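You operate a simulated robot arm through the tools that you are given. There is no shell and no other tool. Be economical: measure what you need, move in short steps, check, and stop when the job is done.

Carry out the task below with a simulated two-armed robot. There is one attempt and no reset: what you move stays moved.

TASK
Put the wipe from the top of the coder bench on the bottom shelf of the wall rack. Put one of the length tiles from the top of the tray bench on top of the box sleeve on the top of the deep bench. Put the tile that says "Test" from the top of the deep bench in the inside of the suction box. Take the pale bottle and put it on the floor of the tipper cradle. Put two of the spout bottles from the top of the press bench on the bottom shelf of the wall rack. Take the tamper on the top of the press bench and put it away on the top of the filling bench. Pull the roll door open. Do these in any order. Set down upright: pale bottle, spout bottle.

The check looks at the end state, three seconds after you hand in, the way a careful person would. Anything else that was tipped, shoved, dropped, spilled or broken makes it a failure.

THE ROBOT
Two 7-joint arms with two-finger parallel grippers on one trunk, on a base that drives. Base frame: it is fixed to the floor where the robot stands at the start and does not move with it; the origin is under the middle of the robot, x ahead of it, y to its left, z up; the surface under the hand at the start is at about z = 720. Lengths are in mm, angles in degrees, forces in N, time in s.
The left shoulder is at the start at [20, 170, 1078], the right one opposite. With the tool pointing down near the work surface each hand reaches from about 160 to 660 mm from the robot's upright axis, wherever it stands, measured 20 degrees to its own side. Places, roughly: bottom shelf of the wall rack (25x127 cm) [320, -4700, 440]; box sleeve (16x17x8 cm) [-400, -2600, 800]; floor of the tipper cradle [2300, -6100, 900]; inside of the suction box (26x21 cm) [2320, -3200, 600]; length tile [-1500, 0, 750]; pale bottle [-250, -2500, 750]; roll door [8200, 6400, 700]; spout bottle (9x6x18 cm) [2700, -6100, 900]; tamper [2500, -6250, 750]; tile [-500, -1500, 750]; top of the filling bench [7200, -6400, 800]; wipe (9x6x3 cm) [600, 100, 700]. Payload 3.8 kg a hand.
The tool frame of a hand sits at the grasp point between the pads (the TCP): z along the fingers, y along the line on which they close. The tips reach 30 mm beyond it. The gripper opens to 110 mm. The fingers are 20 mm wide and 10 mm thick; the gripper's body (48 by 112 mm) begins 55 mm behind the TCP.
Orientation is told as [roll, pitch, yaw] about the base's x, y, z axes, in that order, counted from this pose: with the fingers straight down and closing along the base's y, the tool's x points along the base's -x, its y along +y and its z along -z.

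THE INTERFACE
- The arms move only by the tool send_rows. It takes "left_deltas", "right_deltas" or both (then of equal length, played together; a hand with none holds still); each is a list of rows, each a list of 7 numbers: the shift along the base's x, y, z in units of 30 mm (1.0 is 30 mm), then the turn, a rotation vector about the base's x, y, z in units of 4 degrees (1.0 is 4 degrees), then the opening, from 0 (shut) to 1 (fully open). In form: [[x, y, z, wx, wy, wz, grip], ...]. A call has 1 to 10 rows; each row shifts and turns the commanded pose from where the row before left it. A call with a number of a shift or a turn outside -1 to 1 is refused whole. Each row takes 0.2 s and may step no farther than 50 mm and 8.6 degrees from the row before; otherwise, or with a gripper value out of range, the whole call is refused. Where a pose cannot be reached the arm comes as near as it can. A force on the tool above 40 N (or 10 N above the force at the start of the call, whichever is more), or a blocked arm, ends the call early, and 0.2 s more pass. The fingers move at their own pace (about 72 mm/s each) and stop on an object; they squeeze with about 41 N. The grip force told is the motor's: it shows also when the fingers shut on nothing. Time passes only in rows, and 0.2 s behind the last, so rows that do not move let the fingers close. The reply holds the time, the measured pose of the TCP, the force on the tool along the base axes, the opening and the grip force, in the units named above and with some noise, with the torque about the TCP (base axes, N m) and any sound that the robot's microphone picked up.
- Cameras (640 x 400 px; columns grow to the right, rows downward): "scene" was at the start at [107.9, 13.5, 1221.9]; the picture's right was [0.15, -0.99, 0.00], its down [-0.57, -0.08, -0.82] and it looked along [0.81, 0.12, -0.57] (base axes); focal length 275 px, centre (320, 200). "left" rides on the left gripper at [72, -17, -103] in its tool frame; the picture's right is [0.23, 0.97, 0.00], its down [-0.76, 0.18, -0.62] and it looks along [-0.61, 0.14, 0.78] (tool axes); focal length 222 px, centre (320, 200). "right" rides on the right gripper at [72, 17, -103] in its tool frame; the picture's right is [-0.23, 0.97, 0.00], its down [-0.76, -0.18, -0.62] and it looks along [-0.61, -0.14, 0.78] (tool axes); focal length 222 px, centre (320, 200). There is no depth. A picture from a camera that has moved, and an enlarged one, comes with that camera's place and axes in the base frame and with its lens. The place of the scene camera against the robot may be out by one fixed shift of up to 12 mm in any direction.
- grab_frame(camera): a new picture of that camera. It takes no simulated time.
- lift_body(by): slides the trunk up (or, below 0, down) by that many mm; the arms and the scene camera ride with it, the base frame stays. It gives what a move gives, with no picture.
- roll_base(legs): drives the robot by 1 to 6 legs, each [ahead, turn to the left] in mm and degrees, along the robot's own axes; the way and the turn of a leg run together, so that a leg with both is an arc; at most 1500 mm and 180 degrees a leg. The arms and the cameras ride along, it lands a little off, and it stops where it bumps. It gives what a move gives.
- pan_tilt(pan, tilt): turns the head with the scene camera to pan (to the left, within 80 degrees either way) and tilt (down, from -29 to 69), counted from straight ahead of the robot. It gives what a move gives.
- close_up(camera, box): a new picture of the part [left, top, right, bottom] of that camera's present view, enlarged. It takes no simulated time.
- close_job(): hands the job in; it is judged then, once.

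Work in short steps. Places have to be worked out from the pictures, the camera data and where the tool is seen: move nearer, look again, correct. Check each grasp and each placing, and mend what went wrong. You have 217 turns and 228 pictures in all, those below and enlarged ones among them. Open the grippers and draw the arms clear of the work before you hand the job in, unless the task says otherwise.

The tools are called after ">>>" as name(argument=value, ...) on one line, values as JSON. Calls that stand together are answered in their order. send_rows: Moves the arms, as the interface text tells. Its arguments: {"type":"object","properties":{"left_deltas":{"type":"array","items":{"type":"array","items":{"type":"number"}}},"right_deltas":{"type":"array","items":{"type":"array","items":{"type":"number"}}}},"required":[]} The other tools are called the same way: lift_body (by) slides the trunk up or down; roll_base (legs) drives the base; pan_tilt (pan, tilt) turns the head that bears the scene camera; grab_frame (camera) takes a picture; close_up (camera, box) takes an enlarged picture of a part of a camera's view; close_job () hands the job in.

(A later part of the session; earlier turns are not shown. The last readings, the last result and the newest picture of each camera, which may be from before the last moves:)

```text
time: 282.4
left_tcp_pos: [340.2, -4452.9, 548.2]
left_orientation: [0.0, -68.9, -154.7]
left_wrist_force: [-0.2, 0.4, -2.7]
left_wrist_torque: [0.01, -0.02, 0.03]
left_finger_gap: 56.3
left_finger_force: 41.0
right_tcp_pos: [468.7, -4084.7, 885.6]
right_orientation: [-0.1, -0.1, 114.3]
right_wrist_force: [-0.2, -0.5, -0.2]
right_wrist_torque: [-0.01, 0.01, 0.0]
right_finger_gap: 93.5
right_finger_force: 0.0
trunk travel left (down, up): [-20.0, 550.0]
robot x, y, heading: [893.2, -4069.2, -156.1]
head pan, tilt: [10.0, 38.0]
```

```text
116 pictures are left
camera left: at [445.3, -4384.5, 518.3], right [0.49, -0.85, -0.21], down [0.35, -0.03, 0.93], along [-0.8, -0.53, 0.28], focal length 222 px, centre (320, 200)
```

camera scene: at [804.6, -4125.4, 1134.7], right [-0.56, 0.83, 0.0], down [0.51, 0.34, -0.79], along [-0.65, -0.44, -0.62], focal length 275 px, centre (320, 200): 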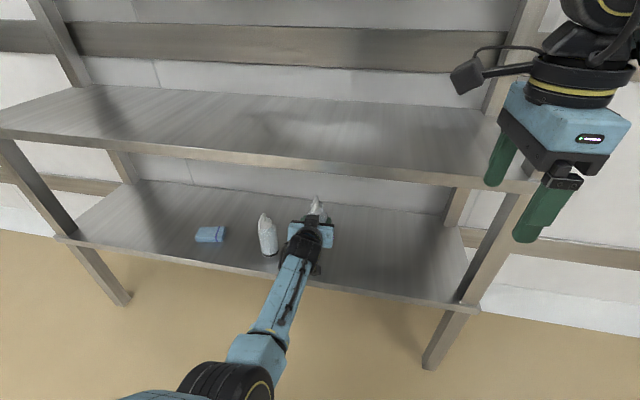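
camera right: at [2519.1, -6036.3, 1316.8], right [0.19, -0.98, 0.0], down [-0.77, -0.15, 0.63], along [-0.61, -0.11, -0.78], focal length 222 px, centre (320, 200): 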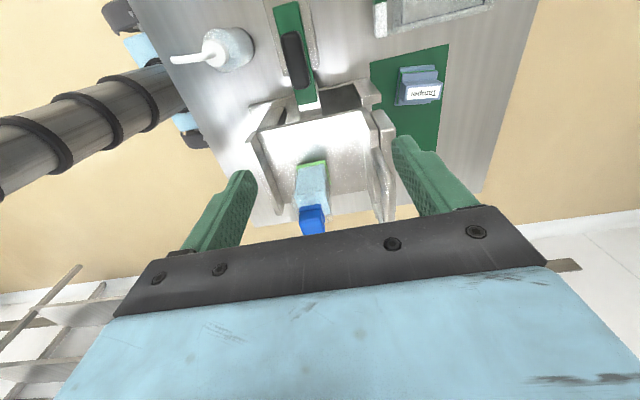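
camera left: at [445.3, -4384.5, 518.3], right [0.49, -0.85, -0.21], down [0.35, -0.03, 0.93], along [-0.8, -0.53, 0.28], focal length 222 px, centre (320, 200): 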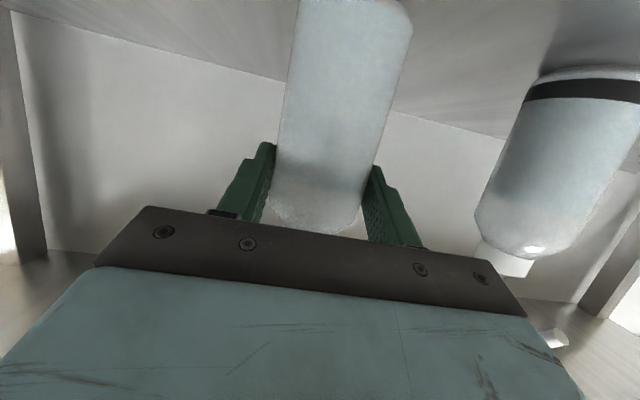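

>>> lift_body(by=-11)

>>> send_rows(left_deltas=[[0, 0, -0.1, 0, 0, 0, 0.3], [0, 0, -0.1, 0, 0, 0, 0.3]])

>>> grab_frame(camera="left")

```text
time: 283.0
left_tcp_pos: [340.3, -4452.4, 538.9]
left_orientation: [0.0, -69.3, -154.6]
left_wrist_force: [-1.7, -2.6, 6.0]
left_wrist_torque: [-0.26, 0.38, 0.03]
left_finger_gap: 56.4
left_finger_force: 40.8
right_tcp_pos: [469.3, -4085.0, 874.7]
right_orientation: [-0.1, -0.1, 114.2]
right_wrist_force: [0.6, -0.9, -0.2]
right_wrist_torque: [0.01, -0.03, -0.01]
right_finger_gap: 93.8
right_finger_force: 0.0
trunk travel left (down, up): [-9.0, 561.0]
robot x, y, heading: [894.9, -4070.5, -155.9]
head pan, tilt: [10.0, 38.0]
```

```text
time: 283.6
left_tcp_pos: [340.6, -4453.2, 538.8]
left_orientation: [0.1, -69.8, -154.6]
left_wrist_force: [7.4, 3.3, 29.8]
left_wrist_torque: [-0.17, 0.34, 0.01]
left_finger_gap: 56.3
left_finger_force: 41.0
right_tcp_pos: [470.8, -4083.5, 875.9]
right_orientation: [0.1, 0.0, 114.1]
right_wrist_force: [0.3, -0.4, 0.5]
right_wrist_torque: [-0.01, 0.02, -0.03]
right_finger_gap: 93.4
right_finger_force: 0.1
trunk travel left (down, up): [-9.0, 561.0]
robot x, y, heading: [898.6, -4068.4, -155.8]
head pan, tilt: [10.0, 38.0]
```

```text
115 pictures are left
camera left: at [443.6, -4385.1, 507.8], right [0.49, -0.85, -0.21], down [0.37, -0.02, 0.93], along [-0.79, -0.53, 0.3], focal length 222 px, centre (320, 200)
```

left: 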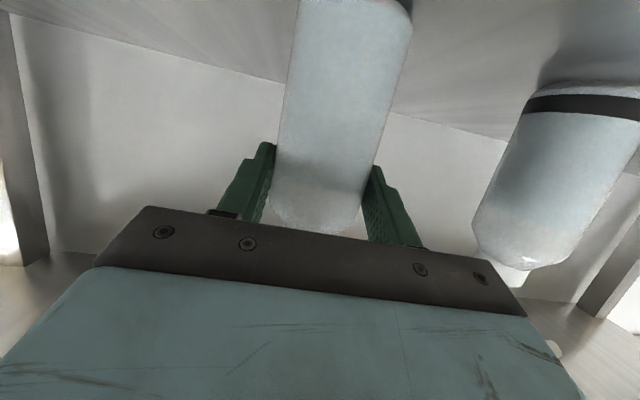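

Contact. I release and back straight out with the base.

>>> send_rows(left_deltas=[[0, 0, 0.1, 0, 0, 0, 0.6], [0, 0, 0.05, 0, 0, 0, 0.85], [0, 0, 0, 0, 0, 0, 0.85], [0, 0, 0, 0, 0, 0, 0.85]])

>>> roll_base(legs=[[-250, 0]])

>>> grab_frame(camera="left")

>>> grab_frame(camera="scene")

```text
time: 284.6
left_tcp_pos: [341.4, -4452.2, 535.7]
left_orientation: [-0.1, -68.7, -154.5]
left_wrist_force: [-0.2, -0.5, -1.6]
left_wrist_torque: [-0.03, 0.06, 0.0]
left_finger_gap: 93.2
left_finger_force: 0.1
right_tcp_pos: [469.2, -4084.9, 874.7]
right_orientation: [-0.1, 0.0, 114.2]
right_wrist_force: [-1.1, -0.6, 1.0]
right_wrist_torque: [0.03, -0.02, 0.02]
right_finger_gap: 93.6
right_finger_force: 0.1
trunk travel left (down, up): [-9.0, 561.0]
robot x, y, heading: [895.3, -4068.9, -156.1]
head pan, tilt: [10.0, 38.0]
```

```text
time: 286.4
left_tcp_pos: [569.4, -4350.5, 535.0]
left_orientation: [-0.1, -68.9, -154.6]
left_wrist_force: [-0.4, -0.6, -0.6]
left_wrist_torque: [0.01, 0.0, -0.01]
left_finger_gap: 93.6
left_finger_force: 0.0
right_tcp_pos: [696.7, -3983.3, 873.7]
right_orientation: [-0.1, -0.1, 114.3]
right_wrist_force: [0.5, -0.1, 1.2]
right_wrist_torque: [-0.02, -0.01, -0.01]
right_finger_gap: 93.3
right_finger_force: 0.1
trunk travel left (down, up): [-9.0, 561.0]
robot x, y, heading: [1122.7, -3967.6, -156.0]
head pan, tilt: [10.0, 38.0]
```

```text
114 pictures are left
camera left: at [673.5, -4283.2, 506.2], right [0.49, -0.84, -0.21], down [0.35, -0.03, 0.93], along [-0.8, -0.53, 0.28], focal length 222 px, centre (320, 200)
```

left: 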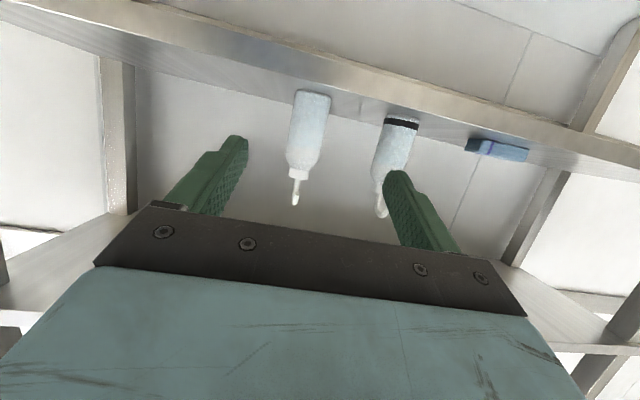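

```text
113 pictures are left
camera scene: at [1032.8, -4023.5, 1051.8], right [-0.56, 0.83, 0.0], down [0.51, 0.35, -0.79], along [-0.65, -0.44, -0.62], focal length 275 px, centre (320, 200)
```

scene: 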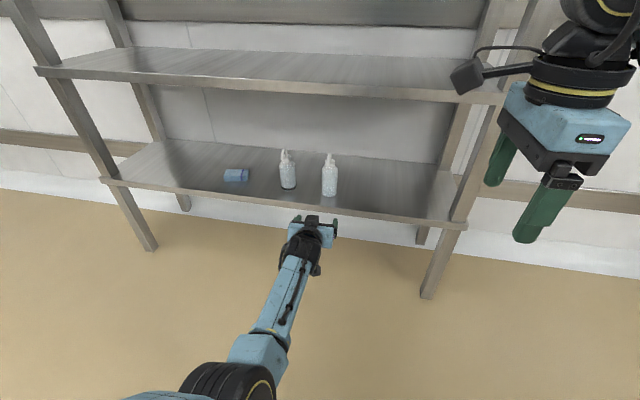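

Both spout bottles and the wipe are on the bottom shelf. I tuck the left arm, raise the trunk, and head to the other end of the deep bench for the "Test" tile.

>>> send_rows(left_deltas=[[0.9, -0.07, 0.5, 0.3, -0.63, 0, 0.5], [0.9, -0.07, 0.5, 0.3, -0.63, 0, 0.5], [0.9, -0.07, 0.5, 0.3, -0.63, 0, 0.5], [0.9, -0.07, 0.5, 0.3, -0.63, 0, 0.5], [0.9, -0.07, 0.5, 0.3, -0.63, 0, 0.5], [0.9, -0.07, 0.5, 0.3, -0.63, 0, 0.5], [0.9, -0.07, 0.5, 0.3, -0.63, 0, 0.5], [0.9, -0.07, 0.5, 0.3, -0.63, 0, 0.5], [0.9, -0.07, 0.5, 0.3, -0.63, 0, 0.5], [0.9, -0.07, 0.5, 0.3, -0.63, 0, 0.5]])

>>> lift_body(by=166)

>>> roll_base(legs=[[-244, 0], [0, -90], [1500, 0], [1150, 0], [0, 90]])

>>> pan_tilt(pan=-10, tilt=35)

>>> grab_frame(camera="scene")

```text
time: 288.6
left_tcp_pos: [839.4, -4372.2, 684.2]
left_orientation: [-0.1, -40.9, -154.6]
left_wrist_force: [-1.7, 0.8, 0.5]
left_wrist_torque: [-0.01, -0.02, 0.02]
left_finger_gap: 55.1
left_finger_force: 0.0
right_tcp_pos: [696.7, -3983.8, 874.4]
right_orientation: [-0.1, -0.2, 114.3]
right_wrist_force: [-0.7, 0.4, -0.5]
right_wrist_torque: [-0.03, 0.01, 0.01]
right_finger_gap: 93.3
right_finger_force: 0.1
trunk travel left (down, up): [-9.0, 561.0]
robot x, y, heading: [1122.7, -3966.9, -156.1]
head pan, tilt: [10.0, 38.0]
```

```text
time: 290.5
left_tcp_pos: [839.8, -4372.9, 850.0]
left_orientation: [-0.1, -40.8, -154.5]
left_wrist_force: [-0.6, 0.0, 0.0]
left_wrist_torque: [0.02, -0.02, -0.04]
left_finger_gap: 54.9
left_finger_force: 0.2
right_tcp_pos: [698.1, -3983.2, 1040.7]
right_orientation: [-0.1, -0.2, 114.3]
right_wrist_force: [-0.5, 0.8, 0.1]
right_wrist_torque: [0.0, -0.02, 0.02]
right_finger_gap: 93.5
right_finger_force: 0.0
trunk travel left (down, up): [-175.0, 395.0]
robot x, y, heading: [1128.0, -3967.0, -155.8]
head pan, tilt: [10.0, 38.0]
```

```text
time: 312.4
left_tcp_pos: [19.6, -1828.3, 850.8]
left_orientation: [-0.1, -41.0, -155.5]
left_wrist_force: [0.2, -0.1, -0.4]
left_wrist_torque: [0.0, 0.04, 0.0]
left_finger_gap: 55.0
left_finger_force: 0.1
right_tcp_pos: [-115.7, -1437.4, 1040.4]
right_orientation: [0.0, -0.1, 113.4]
right_wrist_force: [0.0, 0.0, 0.4]
right_wrist_torque: [0.03, 0.0, 0.03]
right_finger_gap: 93.3
right_finger_force: 0.1
trunk travel left (down, up): [-175.0, 395.0]
robot x, y, heading: [312.2, -1427.5, -156.9]
head pan, tilt: [10.0, 38.0]
```

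```text
time: 313.3
left_tcp_pos: [19.4, -1829.7, 851.1]
left_orientation: [-0.1, -41.0, -155.5]
left_wrist_force: [0.5, -0.6, 0.5]
left_wrist_torque: [-0.01, 0.09, 0.0]
left_finger_gap: 54.9
left_finger_force: 0.0
right_tcp_pos: [-117.0, -1436.9, 1041.4]
right_orientation: [-0.1, 0.0, 113.3]
right_wrist_force: [-0.5, -0.7, -0.4]
right_wrist_torque: [0.01, -0.01, -0.01]
right_finger_gap: 93.3
right_finger_force: 0.0
trunk travel left (down, up): [-175.0, 395.0]
robot x, y, heading: [309.9, -1426.7, -156.7]
head pan, tilt: [-10.0, 35.0]
```

```text
112 pictures are left
camera scene: at [205.2, -1455.6, 1222.3], right [-0.23, 0.97, 0.0], down [0.56, 0.13, -0.82], along [-0.8, -0.19, -0.57], focal length 275 px, centre (320, 200)
```

scene: 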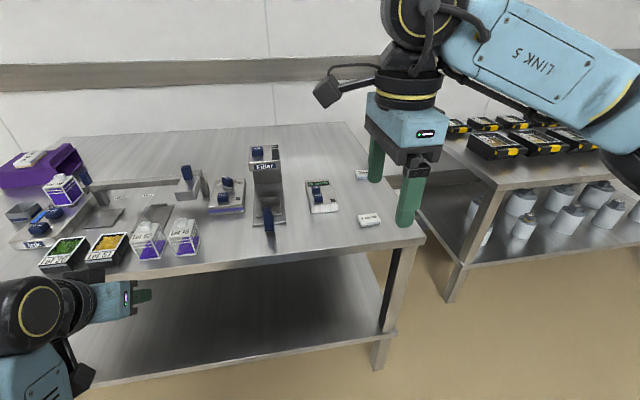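

>>> close_up(camera="scene", box=[290, 150, 410, 250])

```text
4.00 times, centred on (350, 200) of scene
camera zoom: at [205.2, -1455.6, 1222.3], right [-0.23, 0.97, 0.0], down [0.56, 0.13, -0.82], along [-0.8, -0.19, -0.57], focal length 1102 px, centre (200, 200)
```

zoom: 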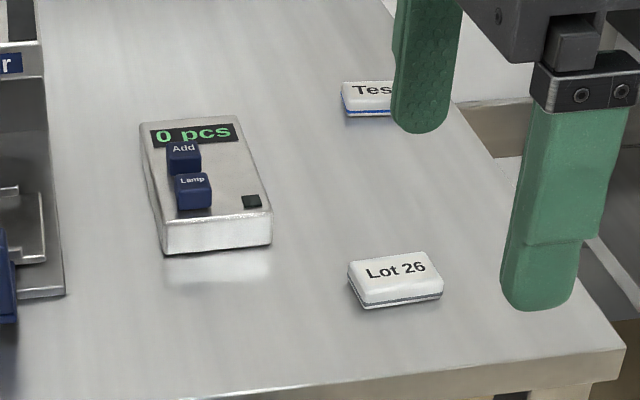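

The "Test" tile is behind the "Lot 26" tile, near (-666, -1494). I move nearer and right so the right hand can reach it.

>>> roll_base(legs=[[0, -30], [285, 0], [0, 30]])

>>> send_rows(right_deltas=[[-0.7, -0.2, 0, 0, 0, 0, 0.85], [-0.7, -0.2, 0, 0, 0, 0, 0.85], [-0.7, -0.2, 0, 0, 0, 0, 0.85], [-0.7, -0.2, 0, 0, 0, 0, 0.85]])

>>> grab_frame(camera="right")

>>> grab_frame(camera="scene")

```text
time: 318.2
left_tcp_pos: [-266.9, -1793.9, 850.1]
left_orientation: [-0.2, -41.0, -155.6]
left_wrist_force: [-0.1, -0.6, -1.1]
left_wrist_torque: [0.02, -0.02, -0.03]
left_finger_gap: 54.8
left_finger_force: 0.1
right_tcp_pos: [-400.3, -1402.1, 1040.8]
right_orientation: [-0.1, -0.1, 113.3]
right_wrist_force: [0.8, -0.1, -0.3]
right_wrist_torque: [0.03, -0.02, 0.03]
right_finger_gap: 93.6
right_finger_force: 0.1
trunk travel left (down, up): [-175.0, 395.0]
robot x, y, heading: [25.6, -1392.4, -157.0]
head pan, tilt: [-10.0, 35.0]
```

```text
time: 319.2
left_tcp_pos: [-266.4, -1793.9, 850.9]
left_orientation: [-0.1, -40.8, -155.7]
left_wrist_force: [0.2, -0.2, -0.4]
left_wrist_torque: [-0.04, 0.03, 0.0]
left_finger_gap: 54.9
left_finger_force: 0.1
right_tcp_pos: [-483.7, -1426.9, 1040.1]
right_orientation: [-0.2, -0.1, 113.3]
right_wrist_force: [0.5, 0.2, 0.3]
right_wrist_torque: [0.03, 0.0, -0.05]
right_finger_gap: 93.7
right_finger_force: 0.0
trunk travel left (down, up): [-175.0, 395.0]
robot x, y, heading: [26.9, -1391.7, -157.0]
head pan, tilt: [-10.0, 35.0]
```

```text
110 pictures are left
camera right: at [-472.3, -1501.0, 1144.1], right [-0.98, -0.17, 0.0], down [-0.14, 0.77, 0.63], along [-0.11, 0.62, -0.78], focal length 222 px, centre (320, 200)
```

right: 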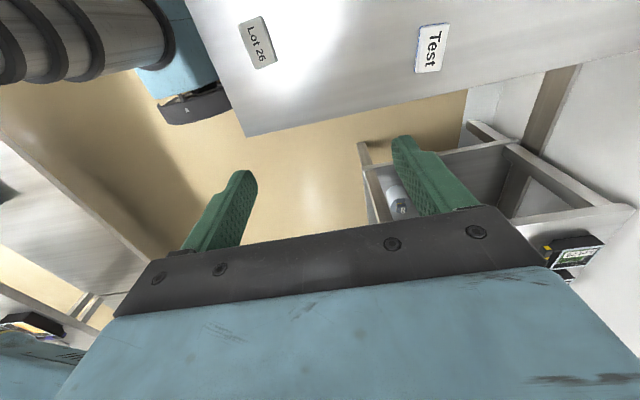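

```text
109 pictures are left
camera scene: at [-79.3, -1421.4, 1222.3], right [-0.22, 0.97, 0.0], down [0.56, 0.13, -0.82], along [-0.8, -0.18, -0.57], focal length 275 px, centre (320, 200)
```

scene: 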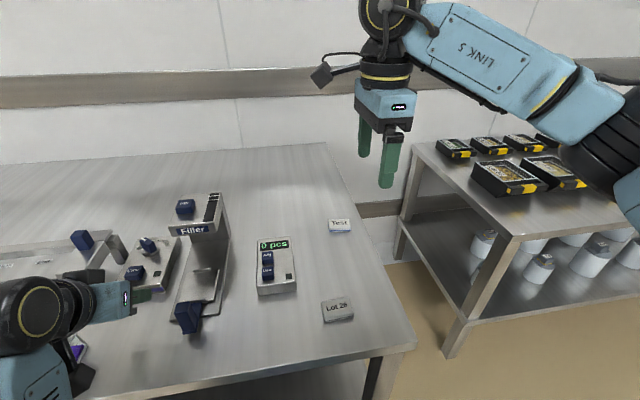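

Triangulation puts the Test tile at about (-638, -1498, 748), about 60×40 mm. I raise the left hand clear, nudge the base forward, and bring the right hand over it.

>>> send_rows(left_deltas=[[0.2, 0, 1, 0, 0, 0, 0.5], [0.2, 0, 1, 0, 0, 0, 0.5], [0.2, 0, 1, 0, 0, 0, 0.5], [0.2, 0, 0.8, 0, 0, 0, 0.5]])

>>> roll_base(legs=[[55, 0]])

>>> send_rows(right_deltas=[[-0.85, -0.4, -0.5, 0, 0, -0.6, 0.7], [-0.85, -0.4, -0.9, 0, 0, -0.7, 0.7], [-0.6, -0.4, -0.9, 0, 0, 0, 0.7], [-0.6, -0.3, -0.9, 0, 0, 0, 0.7], [0, 0, -0.9, 0, 0, 0, 0.7]])

>>> grab_frame(camera="right")

```text
time: 320.2
left_tcp_pos: [-240.8, -1794.5, 964.4]
left_orientation: [-0.2, -40.9, -155.6]
left_wrist_force: [0.2, -0.6, -0.3]
left_wrist_torque: [0.0, 0.01, -0.01]
left_finger_gap: 55.1
left_finger_force: 0.1
right_tcp_pos: [-483.7, -1427.3, 1040.8]
right_orientation: [-0.1, -0.2, 113.1]
right_wrist_force: [-0.3, 0.8, -0.3]
right_wrist_torque: [0.02, 0.01, 0.01]
right_finger_gap: 93.6
right_finger_force: 0.0
trunk travel left (down, up): [-175.0, 395.0]
robot x, y, heading: [32.1, -1394.6, -157.2]
head pan, tilt: [-10.0, 35.0]
```

```text
time: 321.1
left_tcp_pos: [-293.7, -1816.1, 964.4]
left_orientation: [-0.1, -40.9, -155.6]
left_wrist_force: [0.2, -0.2, -0.7]
left_wrist_torque: [0.03, 0.0, 0.04]
left_finger_gap: 54.9
left_finger_force: 0.2
right_tcp_pos: [-535.7, -1448.0, 1040.0]
right_orientation: [-0.3, -0.1, 113.3]
right_wrist_force: [0.1, -0.1, 0.0]
right_wrist_torque: [0.01, -0.02, 0.01]
right_finger_gap: 93.7
right_finger_force: 0.0
trunk travel left (down, up): [-175.0, 395.0]
robot x, y, heading: [-23.3, -1413.5, -157.1]
head pan, tilt: [-10.0, 35.0]
```

```text
time: 322.3
left_tcp_pos: [-293.1, -1814.7, 964.4]
left_orientation: [0.0, -41.0, -155.6]
left_wrist_force: [0.0, 0.0, -0.1]
left_wrist_torque: [0.02, 0.0, 0.01]
left_finger_gap: 55.0
left_finger_force: 0.2
right_tcp_pos: [-622.0, -1492.1, 916.3]
right_orientation: [-0.1, -0.2, 108.0]
right_wrist_force: [0.5, -1.6, 0.2]
right_wrist_torque: [0.03, 0.04, -0.02]
right_finger_gap: 77.2
right_finger_force: 0.1
trunk travel left (down, up): [-175.0, 395.0]
robot x, y, heading: [-23.7, -1414.6, -157.2]
head pan, tilt: [-10.0, 35.0]
```

```text
108 pictures are left
camera right: at [-616.3, -1568.0, 1020.6], right [-1.0, -0.08, 0.0], down [-0.07, 0.78, 0.63], along [-0.05, 0.62, -0.78], focal length 222 px, centre (320, 200)
```

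right: 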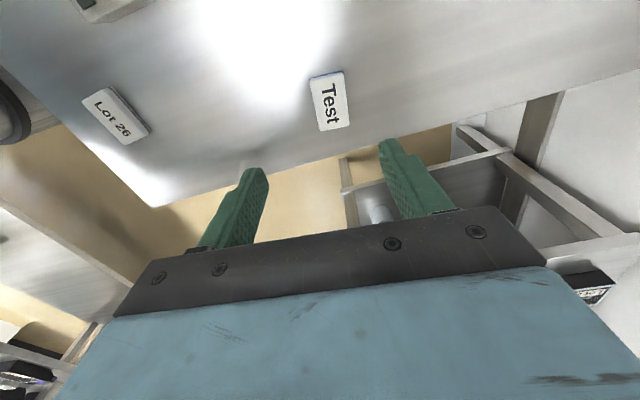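

I correct about 10 mm and a small yaw, and descend.

>>> send_rows(right_deltas=[[-0.32, -0.23, -0.6, 0, 0, -0.7, 0.7], [0, 0, -0.9, 0, 0, 0, 0.7], [0, 0, -0.9, 0, 0, 0, 0.7], [0, 0, -0.9, 0, 0, 0, 0.7], [0, 0, -0.9, 0, 0, 0, 0.7], [0, 0, -0.8, 0, 0, 0, 0.7]])

>>> grab_frame(camera="right")

```text
time: 323.8
left_tcp_pos: [-291.6, -1814.5, 963.9]
left_orientation: [-0.2, -41.0, -155.6]
left_wrist_force: [0.3, 0.1, 0.6]
left_wrist_torque: [0.04, -0.02, -0.01]
left_finger_gap: 55.3
left_finger_force: 0.1
right_tcp_pos: [-633.6, -1501.1, 779.5]
right_orientation: [0.3, 0.3, 105.2]
right_wrist_force: [5.4, 5.1, 14.4]
right_wrist_torque: [0.43, -0.85, 0.15]
right_finger_gap: 80.9
right_finger_force: 4.0
trunk travel left (down, up): [-175.0, 395.0]
robot x, y, heading: [-25.6, -1413.4, -157.0]
head pan, tilt: [-10.0, 35.0]
stopped in row 6 (right hand): the force on the tool passed its limit at 46 N (the readings are from after the stop); the commanded pose is now the measured one
```

```text
107 pictures are left
camera right: at [-631.3, -1575.8, 884.5], right [-1.0, -0.04, 0.01], down [-0.02, 0.79, 0.62], along [-0.03, 0.62, -0.79], focal length 222 px, centre (320, 200)
```

right: 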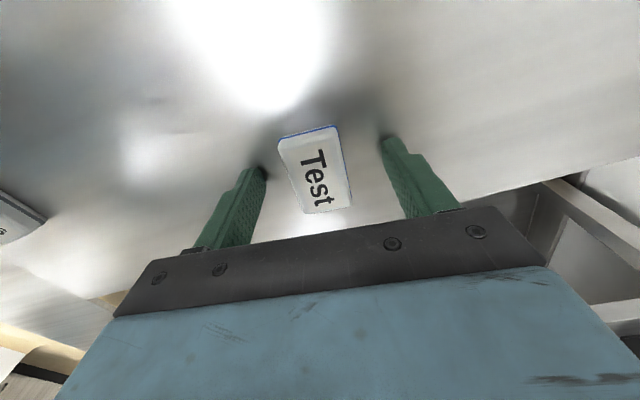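

Fingertips touch the bench (z≈750) with the tile between them. I ease up 2 mm and close.

>>> send_rows(right_deltas=[[0, 0, 0.1, 0, 0, 0, 0.7], [0, 0, 0, 0, 0, 0, 0], [0, 0, 0, 0, 0, 0, 0], [0, 0, 0, 0, 0, 0, 0], [0, 0, 0, 0, 0, 0, 0]])

>>> grab_frame(camera="right")

```text
time: 325.0
left_tcp_pos: [-293.2, -1816.3, 964.1]
left_orientation: [-0.1, -40.9, -155.7]
left_wrist_force: [0.4, 0.7, -0.2]
left_wrist_torque: [-0.04, -0.03, 0.02]
left_finger_gap: 54.9
left_finger_force: 0.0
right_tcp_pos: [-635.1, -1501.5, 780.5]
right_orientation: [0.4, 0.2, 105.1]
right_wrist_force: [-0.6, 0.5, 0.2]
right_wrist_torque: [-0.01, -0.02, 0.04]
right_finger_gap: 34.8
right_finger_force: 41.6
trunk travel left (down, up): [-175.0, 395.0]
robot x, y, heading: [-22.5, -1416.0, -156.9]
head pan, tilt: [-10.0, 35.0]
```

```text
106 pictures are left
camera right: at [-631.6, -1575.7, 885.0], right [-1.0, -0.03, 0.01], down [-0.02, 0.78, 0.62], along [-0.03, 0.62, -0.79], focal length 222 px, centre (320, 200)
```

right: 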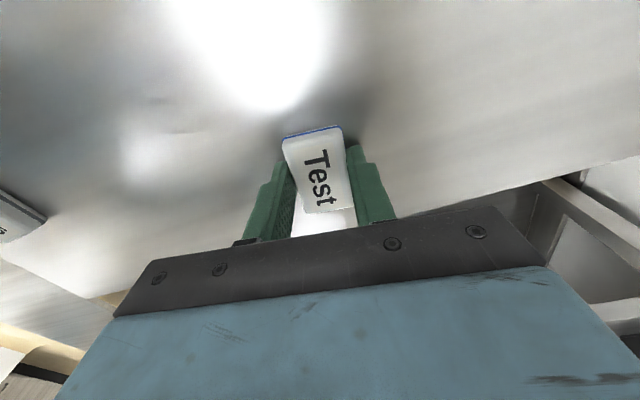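

Tile gripped. I lift, tuck it in, back off, and head towards the suction box, stopping to look.

>>> send_rows(right_deltas=[[0, 0, 1, 0, 0, 0, 0], [0, 0, 1, 0, 0, 0, 0], [0, 0, 1, 0, 0, 0, 0], [0, 0, 1, 0, 0, 0, 0], [0.6, 0.2, 1, 0, 0, 0, 0], [0.9, 0.3, 0.9, 0, 0, 0, 0], [0.9, 0.3, 0.9, 0, 0, 0, 0], [0.9, 0.3, 0.9, 0, 0, 0, 0], [0.9, 0.3, 0.5, 0, 0, 0, 0], [0.9, 0.3, 0, 0, 0, 0, 0]])

>>> roll_base(legs=[[-280, 0], [0, 91], [1500, 0], [300, 0], [0, 45]])

>>> pan_tilt(pan=0, tilt=20)

>>> grab_frame(camera="scene")

```text
time: 327.2
left_tcp_pos: [-293.6, -1814.0, 964.5]
left_orientation: [0.0, -41.0, -155.7]
left_wrist_force: [0.9, 0.0, -0.3]
left_wrist_torque: [0.01, 0.01, -0.02]
left_finger_gap: 55.0
left_finger_force: 0.1
right_tcp_pos: [-480.0, -1450.3, 1026.0]
right_orientation: [0.5, 0.2, 105.1]
right_wrist_force: [-0.1, 0.8, -0.3]
right_wrist_torque: [-0.02, 0.0, 0.01]
right_finger_gap: 34.7
right_finger_force: 41.2
trunk travel left (down, up): [-175.0, 395.0]
robot x, y, heading: [-23.9, -1416.5, -157.1]
head pan, tilt: [-10.0, 35.0]
```

```text
time: 343.7
left_tcp_pos: [1422.2, -2875.1, 964.7]
left_orientation: [-0.1, -41.0, -20.7]
left_wrist_force: [-0.3, 0.3, -0.2]
left_wrist_torque: [0.01, -0.01, 0.04]
left_finger_gap: 55.0
left_finger_force: 0.2
right_tcp_pos: [1296.5, -3266.1, 1027.1]
right_orientation: [0.4, 0.2, -120.0]
right_wrist_force: [-0.6, 0.0, 0.2]
right_wrist_torque: [0.04, 0.01, -0.01]
right_finger_gap: 34.5
right_finger_force: 41.7
trunk travel left (down, up): [-175.0, 395.0]
robot x, y, heading: [950.1, -2966.4, -22.1]
head pan, tilt: [-10.0, 35.0]
```

```text
time: 344.5
left_tcp_pos: [1422.8, -2875.9, 964.7]
left_orientation: [0.0, -40.9, -20.8]
left_wrist_force: [0.5, -1.0, 0.9]
left_wrist_torque: [0.02, 0.02, 0.0]
left_finger_gap: 54.8
left_finger_force: 0.1
right_tcp_pos: [1296.1, -3267.2, 1026.2]
right_orientation: [0.3, 0.2, -119.9]
right_wrist_force: [-0.5, -0.6, -0.3]
right_wrist_torque: [0.01, 0.01, -0.01]
right_finger_gap: 34.9
right_finger_force: 40.7
trunk travel left (down, up): [-175.0, 395.0]
robot x, y, heading: [942.2, -2969.5, -22.4]
head pan, tilt: [0.0, 20.0]
```

```text
105 pictures are left
camera scene: at [1054.9, -3010.9, 1246.1], right [-0.38, -0.93, 0.0], down [-0.32, 0.13, -0.94], along [0.87, -0.36, -0.34], focal length 275 px, centre (320, 200)
```

scene: 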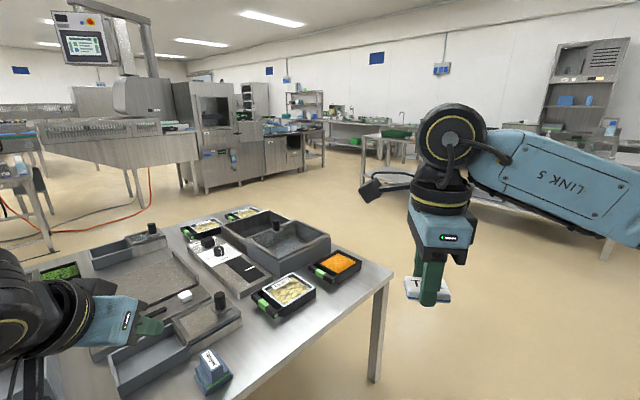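

>>> close_up(camera="scene", box=[60, 190, 400, 400])

```text
1.88 times, centred on (230, 295) of scene
camera zoom: at [1054.9, -3010.9, 1246.1], right [-0.38, -0.93, 0.0], down [-0.32, 0.13, -0.94], along [0.87, -0.36, -0.34], focal length 518 px, centre (489, 21)
```

zoom: 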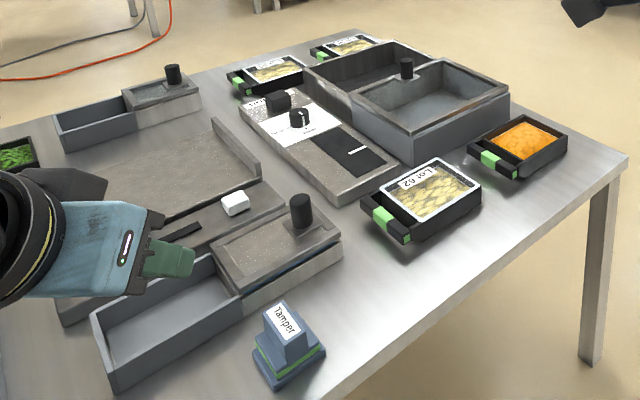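

The suction box appears to be the right-hand grey bin (inner ~26×21 cm) on this ~620 mm high table. I drive round to the table's right end to reach it.

>>> roll_base(legs=[[0, -44], [1370, 0], [0, 90], [673, 0], [0, 90]])

>>> pan_tilt(pan=0, tilt=38)

>>> grab_frame(camera="scene")

```text
time: 364.4
left_tcp_pos: [1723.0, -3687.0, 965.4]
left_orientation: [-0.1, -41.0, 114.8]
left_wrist_force: [0.3, 1.0, 0.3]
left_wrist_torque: [0.0, 0.03, 0.01]
left_finger_gap: 55.1
left_finger_force: 0.1
right_tcp_pos: [2087.8, -3496.9, 1026.3]
right_orientation: [0.3, 0.2, 15.5]
right_wrist_force: [-0.5, 0.7, 0.4]
right_wrist_torque: [0.02, -0.02, 0.01]
right_finger_gap: 34.6
right_finger_force: 40.8
trunk travel left (down, up): [-175.0, 395.0]
robot x, y, heading: [2127.7, -3953.8, 113.3]
head pan, tilt: [0.0, 20.0]
```

```text
time: 365.2
left_tcp_pos: [1723.9, -3686.7, 963.9]
left_orientation: [-0.2, -40.9, 114.8]
left_wrist_force: [0.0, 0.2, 0.0]
left_wrist_torque: [-0.01, 0.03, 0.02]
left_finger_gap: 55.1
left_finger_force: 0.0
right_tcp_pos: [2086.9, -3495.9, 1024.6]
right_orientation: [0.4, 0.2, 15.6]
right_wrist_force: [0.6, 0.7, -0.9]
right_wrist_torque: [0.01, -0.04, -0.01]
right_finger_gap: 34.7
right_finger_force: 40.8
trunk travel left (down, up): [-175.0, 395.0]
robot x, y, heading: [2128.1, -3953.5, 113.4]
head pan, tilt: [0.0, 38.0]
```

```text
103 pictures are left
camera scene: at [2082.8, -3853.8, 1217.8], right [0.92, 0.4, 0.0], down [0.24, -0.56, -0.79], along [-0.31, 0.72, -0.62], focal length 275 px, centre (320, 200)
```

scene: 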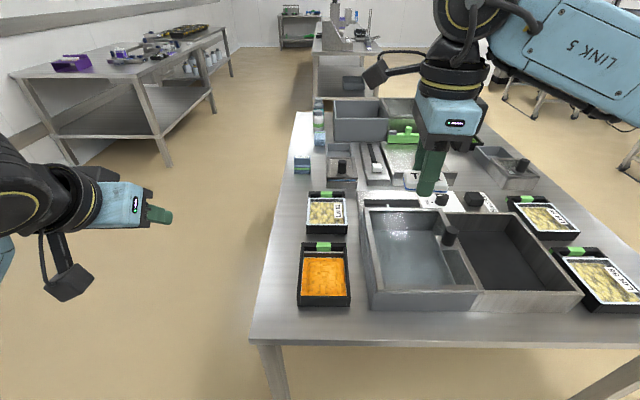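

>>> close_up(camera="scene", box=[330, 160, 600, 330])

```text
2.35 times, centred on (465, 245) of scene
camera zoom: at [2082.8, -3853.8, 1217.8], right [0.92, 0.4, 0.0], down [0.24, -0.56, -0.79], along [-0.31, 0.72, -0.62], focal length 648 px, centre (-21, 94)
```

zoom: 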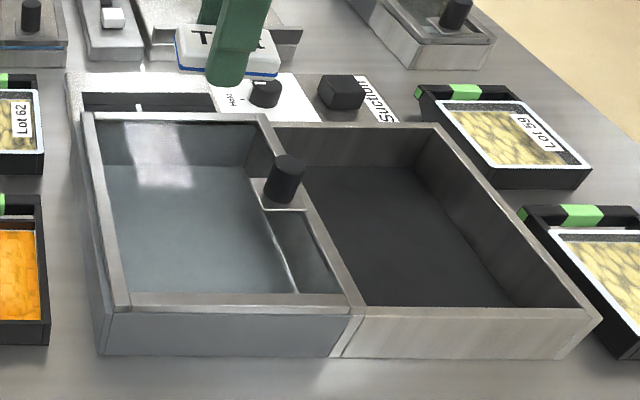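

>>> close_up(camera="scene", box=[400, 170, 510, 240])

>>> close_up(camera="scene", box=[290, 90, 560, 215])

>>> grab_frame(camera="right")

```text
5.71 times, centred on (455, 205) of scene
camera zoom: at [2082.8, -3853.8, 1217.8], right [0.92, 0.4, 0.0], down [0.24, -0.56, -0.79], along [-0.31, 0.72, -0.62], focal length 1574 px, centre (-451, 171)
```

zoom: 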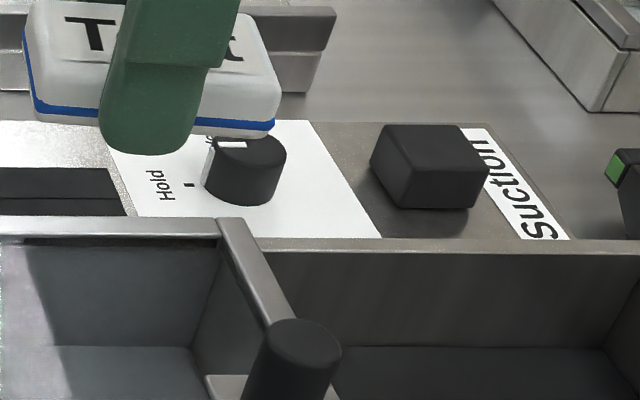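

```text
2.37 times, centred on (425, 152) of scene
camera zoom: at [2082.8, -3853.8, 1217.8], right [0.92, 0.4, 0.0], down [0.24, -0.56, -0.79], along [-0.31, 0.72, -0.62], focal length 653 px, centre (71, 313)
```

zoom: 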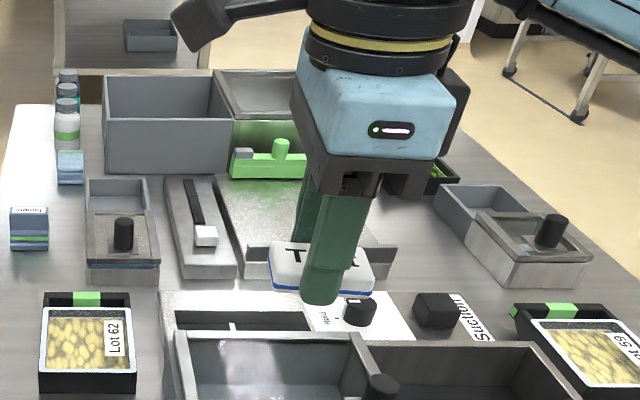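

```text
99 pictures are left
camera right: at [2012.6, -3501.6, 1129.9], right [-0.04, 1.0, 0.01], down [0.78, 0.03, 0.62], along [0.62, 0.03, -0.79], focal length 222 px, centre (320, 200)
```

right: 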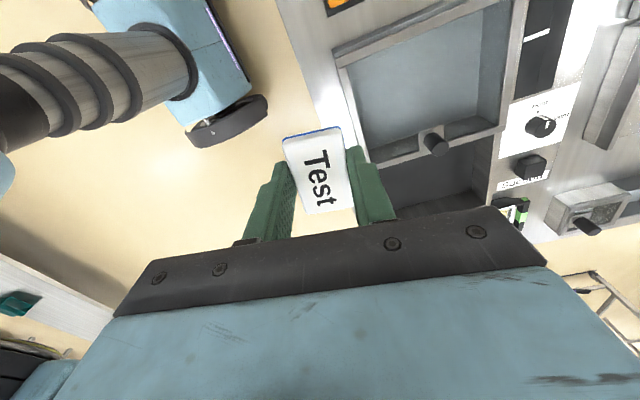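

The lid has been parked on the left bay; the right, dark-floored chamber next to the "Suction" button is open and matches the given position (~(2360, -3180)). I shift the base sideways to bring it into the right hand's range.

>>> roll_base(legs=[[0, -90], [330, 0], [0, 90.5], [40, 0]])

>>> pan_tilt(pan=-10, tilt=45)

>>> grab_frame(camera="scene")

>>> grab_frame(camera="right")

```text
time: 375.5
left_tcp_pos: [2001.9, -3528.5, 964.2]
left_orientation: [-0.1, -40.8, 116.2]
left_wrist_force: [-0.2, 0.0, 0.3]
left_wrist_torque: [0.01, 0.0, 0.02]
left_finger_gap: 55.0
left_finger_force: 0.1
right_tcp_pos: [2359.8, -3328.7, 1025.9]
right_orientation: [0.4, 0.2, 17.0]
right_wrist_force: [-1.0, 0.8, 0.1]
right_wrist_torque: [-0.07, -0.01, -0.01]
right_finger_gap: 34.6
right_finger_force: 41.1
trunk travel left (down, up): [-175.0, 395.0]
robot x, y, heading: [2410.2, -3784.1, 114.7]
head pan, tilt: [0.0, 38.0]
```

```text
time: 376.2
left_tcp_pos: [2001.7, -3528.4, 965.0]
left_orientation: [-0.1, -41.0, 116.3]
left_wrist_force: [-0.2, -0.1, -0.3]
left_wrist_torque: [-0.03, -0.01, 0.02]
left_finger_gap: 55.1
left_finger_force: 0.0
right_tcp_pos: [2361.5, -3328.4, 1025.5]
right_orientation: [0.4, 0.2, 16.9]
right_wrist_force: [-0.5, -0.2, -0.9]
right_wrist_torque: [0.04, 0.01, 0.02]
right_finger_gap: 34.5
right_finger_force: 40.7
trunk travel left (down, up): [-175.0, 395.0]
robot x, y, heading: [2412.7, -3783.1, 114.7]
head pan, tilt: [-10.0, 45.0]
```

```text
98 pictures are left
camera scene: at [2381.1, -3685.7, 1207.5], right [0.97, 0.26, 0.0], down [0.18, -0.68, -0.71], along [-0.18, 0.68, -0.71], focal length 275 px, centre (320, 200)
```

scene: 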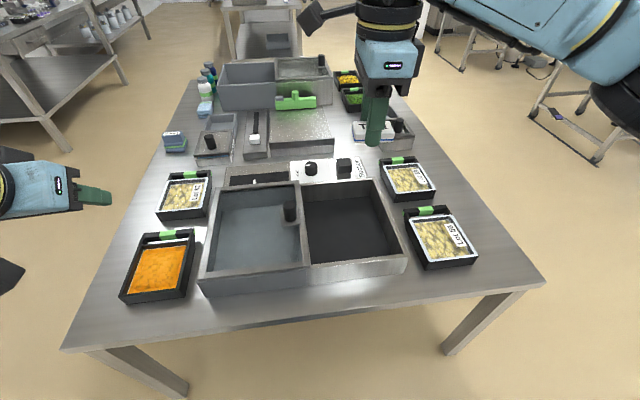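

```text
97 pictures are left
camera right: at [2286.8, -3335.6, 1129.9], right [-0.07, 1.0, 0.01], down [0.78, 0.05, 0.62], along [0.62, 0.05, -0.78], focal length 222 px, centre (320, 200)
```

right: 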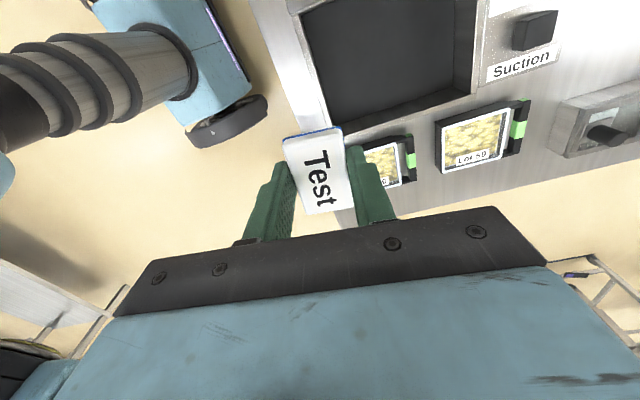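

Triangulation gives the chamber centre at about (2318, -3200) — exactly the stated place. I move the tile over it and descend partway.

>>> send_rows(right_deltas=[[-0.2, 1, 0, 0, 0, 0, 0], [-0.2, 1, 0, 0, 0, 0, 0], [-0.2, 1, 0, 0, 0, 0, 0], [-0.2, 1, -0.5, 0, 0, 0, 0], [0, 0.1, -1, 0, 0, 0, 0], [0, 0, -1, 0, 0, 0, 0], [0, 0, -1, 0, 0, 0, 0], [0, 0, -1, 0, 0, 0, 0], [0, 0, -1, 0, 0, 0, 0]])

>>> grab_frame(camera="right")

>>> grab_frame(camera="scene")

```text
time: 378.2
left_tcp_pos: [2002.1, -3526.8, 964.8]
left_orientation: [-0.1, -41.0, 116.2]
left_wrist_force: [-0.5, 1.8, 0.1]
left_wrist_torque: [0.01, 0.0, -0.01]
left_finger_gap: 55.2
left_finger_force: 0.1
right_tcp_pos: [2336.8, -3205.6, 860.2]
right_orientation: [0.4, 0.2, 17.0]
right_wrist_force: [0.8, 0.2, -1.1]
right_wrist_torque: [0.02, 0.03, -0.02]
right_finger_gap: 34.6
right_finger_force: 41.1
trunk travel left (down, up): [-175.0, 395.0]
robot x, y, heading: [2411.7, -3784.5, 114.9]
head pan, tilt: [-10.0, 45.0]
```

```text
96 pictures are left
camera right: at [2262.7, -3212.8, 964.2], right [-0.07, 1.0, 0.01], down [0.78, 0.05, 0.62], along [0.62, 0.05, -0.78], focal length 222 px, centre (320, 200)
```

right: 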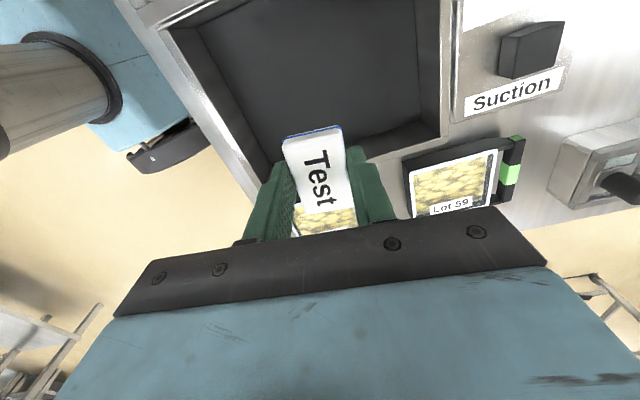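

```text
95 pictures are left
camera scene: at [2381.2, -3685.6, 1207.5], right [0.97, 0.25, 0.0], down [0.18, -0.68, -0.71], along [-0.18, 0.68, -0.71], focal length 275 px, centre (320, 200)
```

scene: 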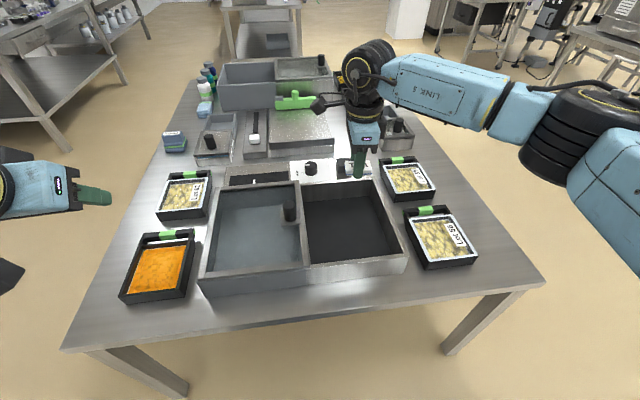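

The vertical projection falls inside the dark chamber. I nudge left 15 mm and descend, slowly near the bottom.

>>> send_rows(right_deltas=[[-0.45, -0.2, -0.9, 0, 0, 0, 0], [0, 0, -0.9, 0, 0, 0, 0], [0, 0, -0.9, 0, 0, 0, 0], [0, 0, -0.9, 0, 0, 0, 0], [0, 0, -0.6, 0, 0, 0, 0]])

>>> grab_frame(camera="right")

>>> close_up(camera="scene", box=[190, 120, 450, 300])

```text
time: 379.4
left_tcp_pos: [2001.7, -3529.2, 964.7]
left_orientation: [0.0, -41.0, 116.2]
left_wrist_force: [-0.3, -0.2, -0.4]
left_wrist_torque: [-0.01, 0.02, 0.01]
left_finger_gap: 55.2
left_finger_force: 0.2
right_tcp_pos: [2323.9, -3210.9, 735.9]
right_orientation: [0.4, 0.2, 16.9]
right_wrist_force: [-0.5, -0.5, 0.4]
right_wrist_torque: [-0.02, -0.03, -0.01]
right_finger_gap: 34.6
right_finger_force: 41.5
trunk travel left (down, up): [-175.0, 395.0]
robot x, y, heading: [2408.1, -3783.3, 114.8]
head pan, tilt: [-10.0, 45.0]
```

```text
94 pictures are left
camera right: at [2249.9, -3218.6, 838.4], right [-0.07, 1.0, 0.01], down [0.78, 0.05, 0.62], along [0.62, 0.05, -0.78], focal length 222 px, centre (320, 200)
```

right: 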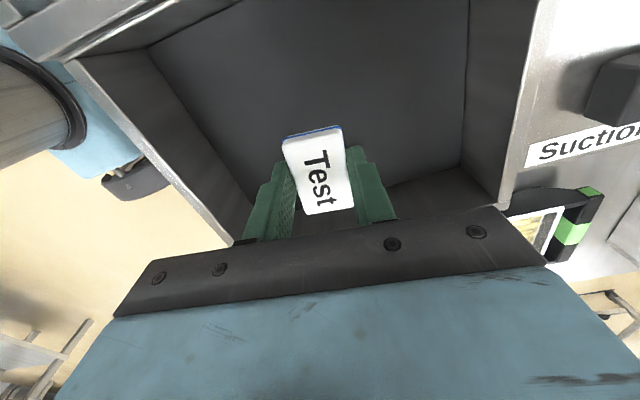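

```text
2.22 times, centred on (320, 210) of scene
camera zoom: at [2381.2, -3685.7, 1207.5], right [0.97, 0.25, 0.0], down [0.18, -0.68, -0.71], along [-0.18, 0.68, -0.71], focal length 612 px, centre (320, 178)
```

zoom: 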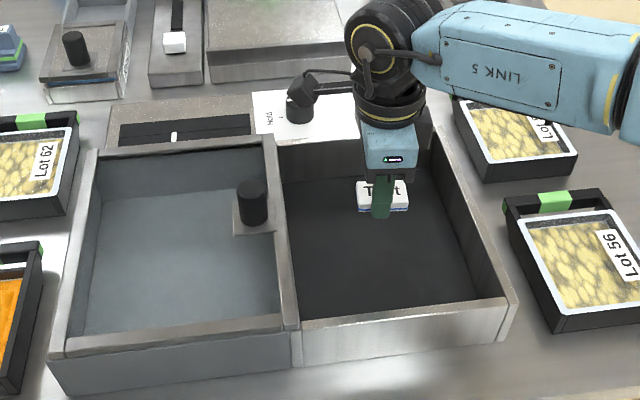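

Inside the chamber and clear of the walls. I lower gently until contact.

>>> send_rows(right_deltas=[[0, 0, -0.4, 0, 0, 0, 0], [0, 0, -0.4, 0, 0, 0, 0], [0, 0, -0.3, 0, 0, 0, 0], [0, 0, -0.2, 0, 0, 0, 0], [0, 0, -0.2, 0, 0, 0, 0], [0, 0, -0.2, 0, 0, 0, 0], [0, 0, -0.2, 0, 0, 0, 0], [0, 0, -0.2, 0, 0, 0, 0], [0, 0, -0.2, 0, 0, 0, 0], [0, 0, -0.2, 0, 0, 0, 0]])

>>> grab_frame(camera="right")

```text
time: 381.6
left_tcp_pos: [2001.7, -3528.3, 964.9]
left_orientation: [-0.1, -41.1, 116.3]
left_wrist_force: [0.3, -0.6, -0.5]
left_wrist_torque: [0.02, 0.01, -0.01]
left_finger_gap: 55.2
left_finger_force: 0.1
right_tcp_pos: [2323.9, -3212.0, 658.4]
right_orientation: [0.4, 0.2, 17.0]
right_wrist_force: [-0.9, -0.6, -0.4]
right_wrist_torque: [-0.01, 0.0, 0.01]
right_finger_gap: 34.7
right_finger_force: 41.1
trunk travel left (down, up): [-175.0, 395.0]
robot x, y, heading: [2412.3, -3786.9, 114.8]
head pan, tilt: [-10.0, 45.0]
```

```text
92 pictures are left
camera right: at [2249.3, -3218.5, 763.4], right [-0.07, 1.0, 0.01], down [0.78, 0.05, 0.62], along [0.62, 0.05, -0.78], focal length 222 px, centre (320, 200)
```

right: 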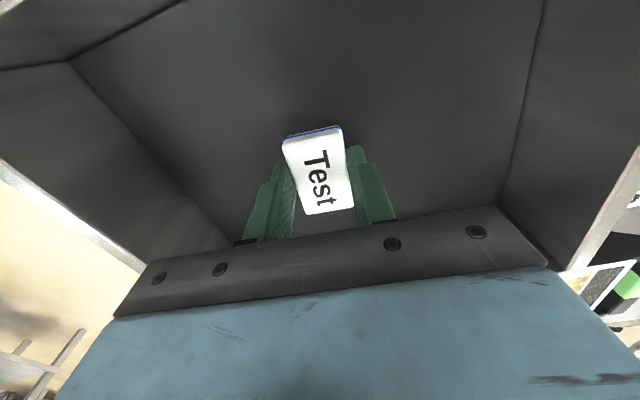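

>>> send_rows(right_deltas=[[0, 0, -0.2, 0, 0, 0, 0], [0, 0, -0.2, 0, 0, 0, 0], [0, 0, -0.2, 0, 0, 0, 0], [0, 0, -0.2, 0, 0, 0, 0], [0, 0, -0.2, 0, 0, 0, 0], [0, 0, -0.15, 0, 0, 0, 0], [0, 0, -0.15, 0, 0, 0, 0], [0, 0, -0.15, 0, 0, 0, 0], [0, 0, -0.15, 0, 0, 0, 0]])

>>> grab_frame(camera="right")

```text
time: 382.9
left_tcp_pos: [2003.4, -3530.3, 965.6]
left_orientation: [-0.2, -41.2, 116.2]
left_wrist_force: [0.3, 0.5, 0.0]
left_wrist_torque: [0.04, 0.02, 0.0]
left_finger_gap: 54.9
left_finger_force: 0.1
right_tcp_pos: [2323.0, -3211.0, 635.6]
right_orientation: [0.5, 0.4, 16.9]
right_wrist_force: [6.6, -9.9, 21.6]
right_wrist_torque: [-0.66, -0.59, -0.03]
right_finger_gap: 34.7
right_finger_force: 41.0
trunk travel left (down, up): [-175.0, 395.0]
robot x, y, heading: [2409.0, -3786.2, 114.7]
head pan, tilt: [-10.0, 45.0]
stopped in row 6 (right hand): the force on the tool passed its limit at 46 N (the readings are from after the stop); the commanded pose is now the measured one
```

```text
91 pictures are left
camera right: at [2248.9, -3218.0, 740.5], right [-0.07, 1.0, 0.01], down [0.79, 0.05, 0.62], along [0.62, 0.05, -0.79], focal length 222 px, centre (320, 200)
```

right: 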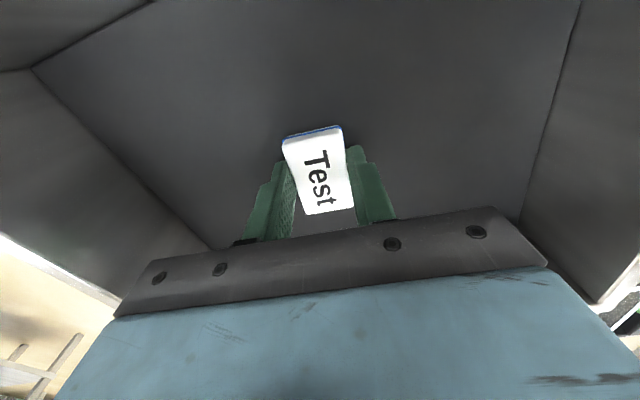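

Contact at z≈606 (chamber floor). I release and lift straight out.

>>> send_rows(right_deltas=[[0, 0, 0.05, 0, 0, 0, 0.6], [0, 0, 0, 0, 0, 0, 0.6], [0, 0, 0, 0, 0, 0, 0.6], [0, 0, 0.5, 0, 0, 0, 0.6], [0, 0, 1, 0, 0, 0, 0.6], [0, 0, 1, 0, 0, 0, 0.6], [0, 0, 1, 0, 0, 0, 0.6], [0, 0, 1, 0, 0, 0, 0.6], [0, 0, 1, 0, 0, 0, 0.6], [0, 0, 1, 0, 0, 0, 0.6]])

>>> send_rows(right_deltas=[[0.1, -0.6, 1, 0, 0, 0, 0.6], [0.1, -0.8, 1, 0, 0, 0, 0.6], [0.1, -1, 1, 0, 0, 0, 0.6], [0.1, -1, 0.9, 0, 0, 0, 0.6], [0.1, -1, 0.9, 0, 0, 0, 0.6]])

>>> close_up(camera="scene", box=[190, 120, 450, 300])

```text
time: 385.1
left_tcp_pos: [2002.7, -3528.7, 964.8]
left_orientation: [0.0, -41.0, 116.1]
left_wrist_force: [0.1, 1.0, -0.8]
left_wrist_torque: [-0.01, -0.01, 0.0]
left_finger_gap: 54.9
left_finger_force: 0.1
right_tcp_pos: [2324.0, -3209.6, 829.2]
right_orientation: [0.5, 0.3, 16.9]
right_wrist_force: [0.2, -0.4, 0.0]
right_wrist_torque: [0.01, 0.0, 0.0]
right_finger_gap: 65.8
right_finger_force: 0.1
trunk travel left (down, up): [-175.0, 395.0]
robot x, y, heading: [2410.7, -3784.1, 114.9]
head pan, tilt: [-10.0, 45.0]
```

```text
time: 386.4
left_tcp_pos: [2002.3, -3528.5, 964.3]
left_orientation: [-0.2, -41.1, 116.2]
left_wrist_force: [0.5, 0.1, -0.3]
left_wrist_torque: [0.01, 0.0, 0.0]
left_finger_gap: 55.0
left_finger_force: 0.1
right_tcp_pos: [2337.6, -3343.0, 973.4]
right_orientation: [0.6, 0.2, 16.8]
right_wrist_force: [0.3, 0.4, 0.5]
right_wrist_torque: [0.02, -0.01, 0.01]
right_finger_gap: 66.0
right_finger_force: 0.1
trunk travel left (down, up): [-175.0, 395.0]
robot x, y, heading: [2406.8, -3783.7, 114.5]
head pan, tilt: [-10.0, 45.0]
```

```text
2.22 times, centred on (320, 210) of scene
camera zoom: at [2381.3, -3686.2, 1207.6], right [0.97, 0.25, 0.0], down [0.18, -0.68, -0.71], along [-0.18, 0.68, -0.71], focal length 612 px, centre (320, 178)
```

zoom: 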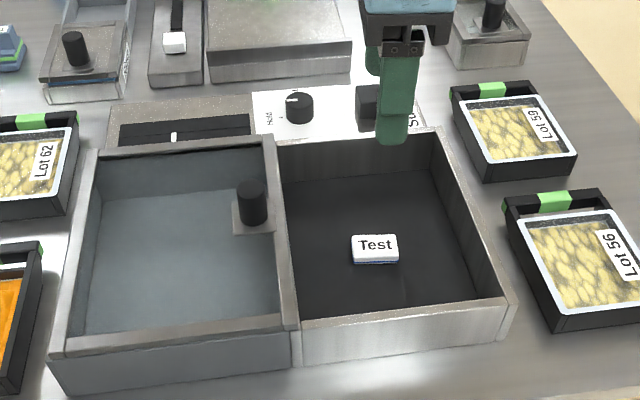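

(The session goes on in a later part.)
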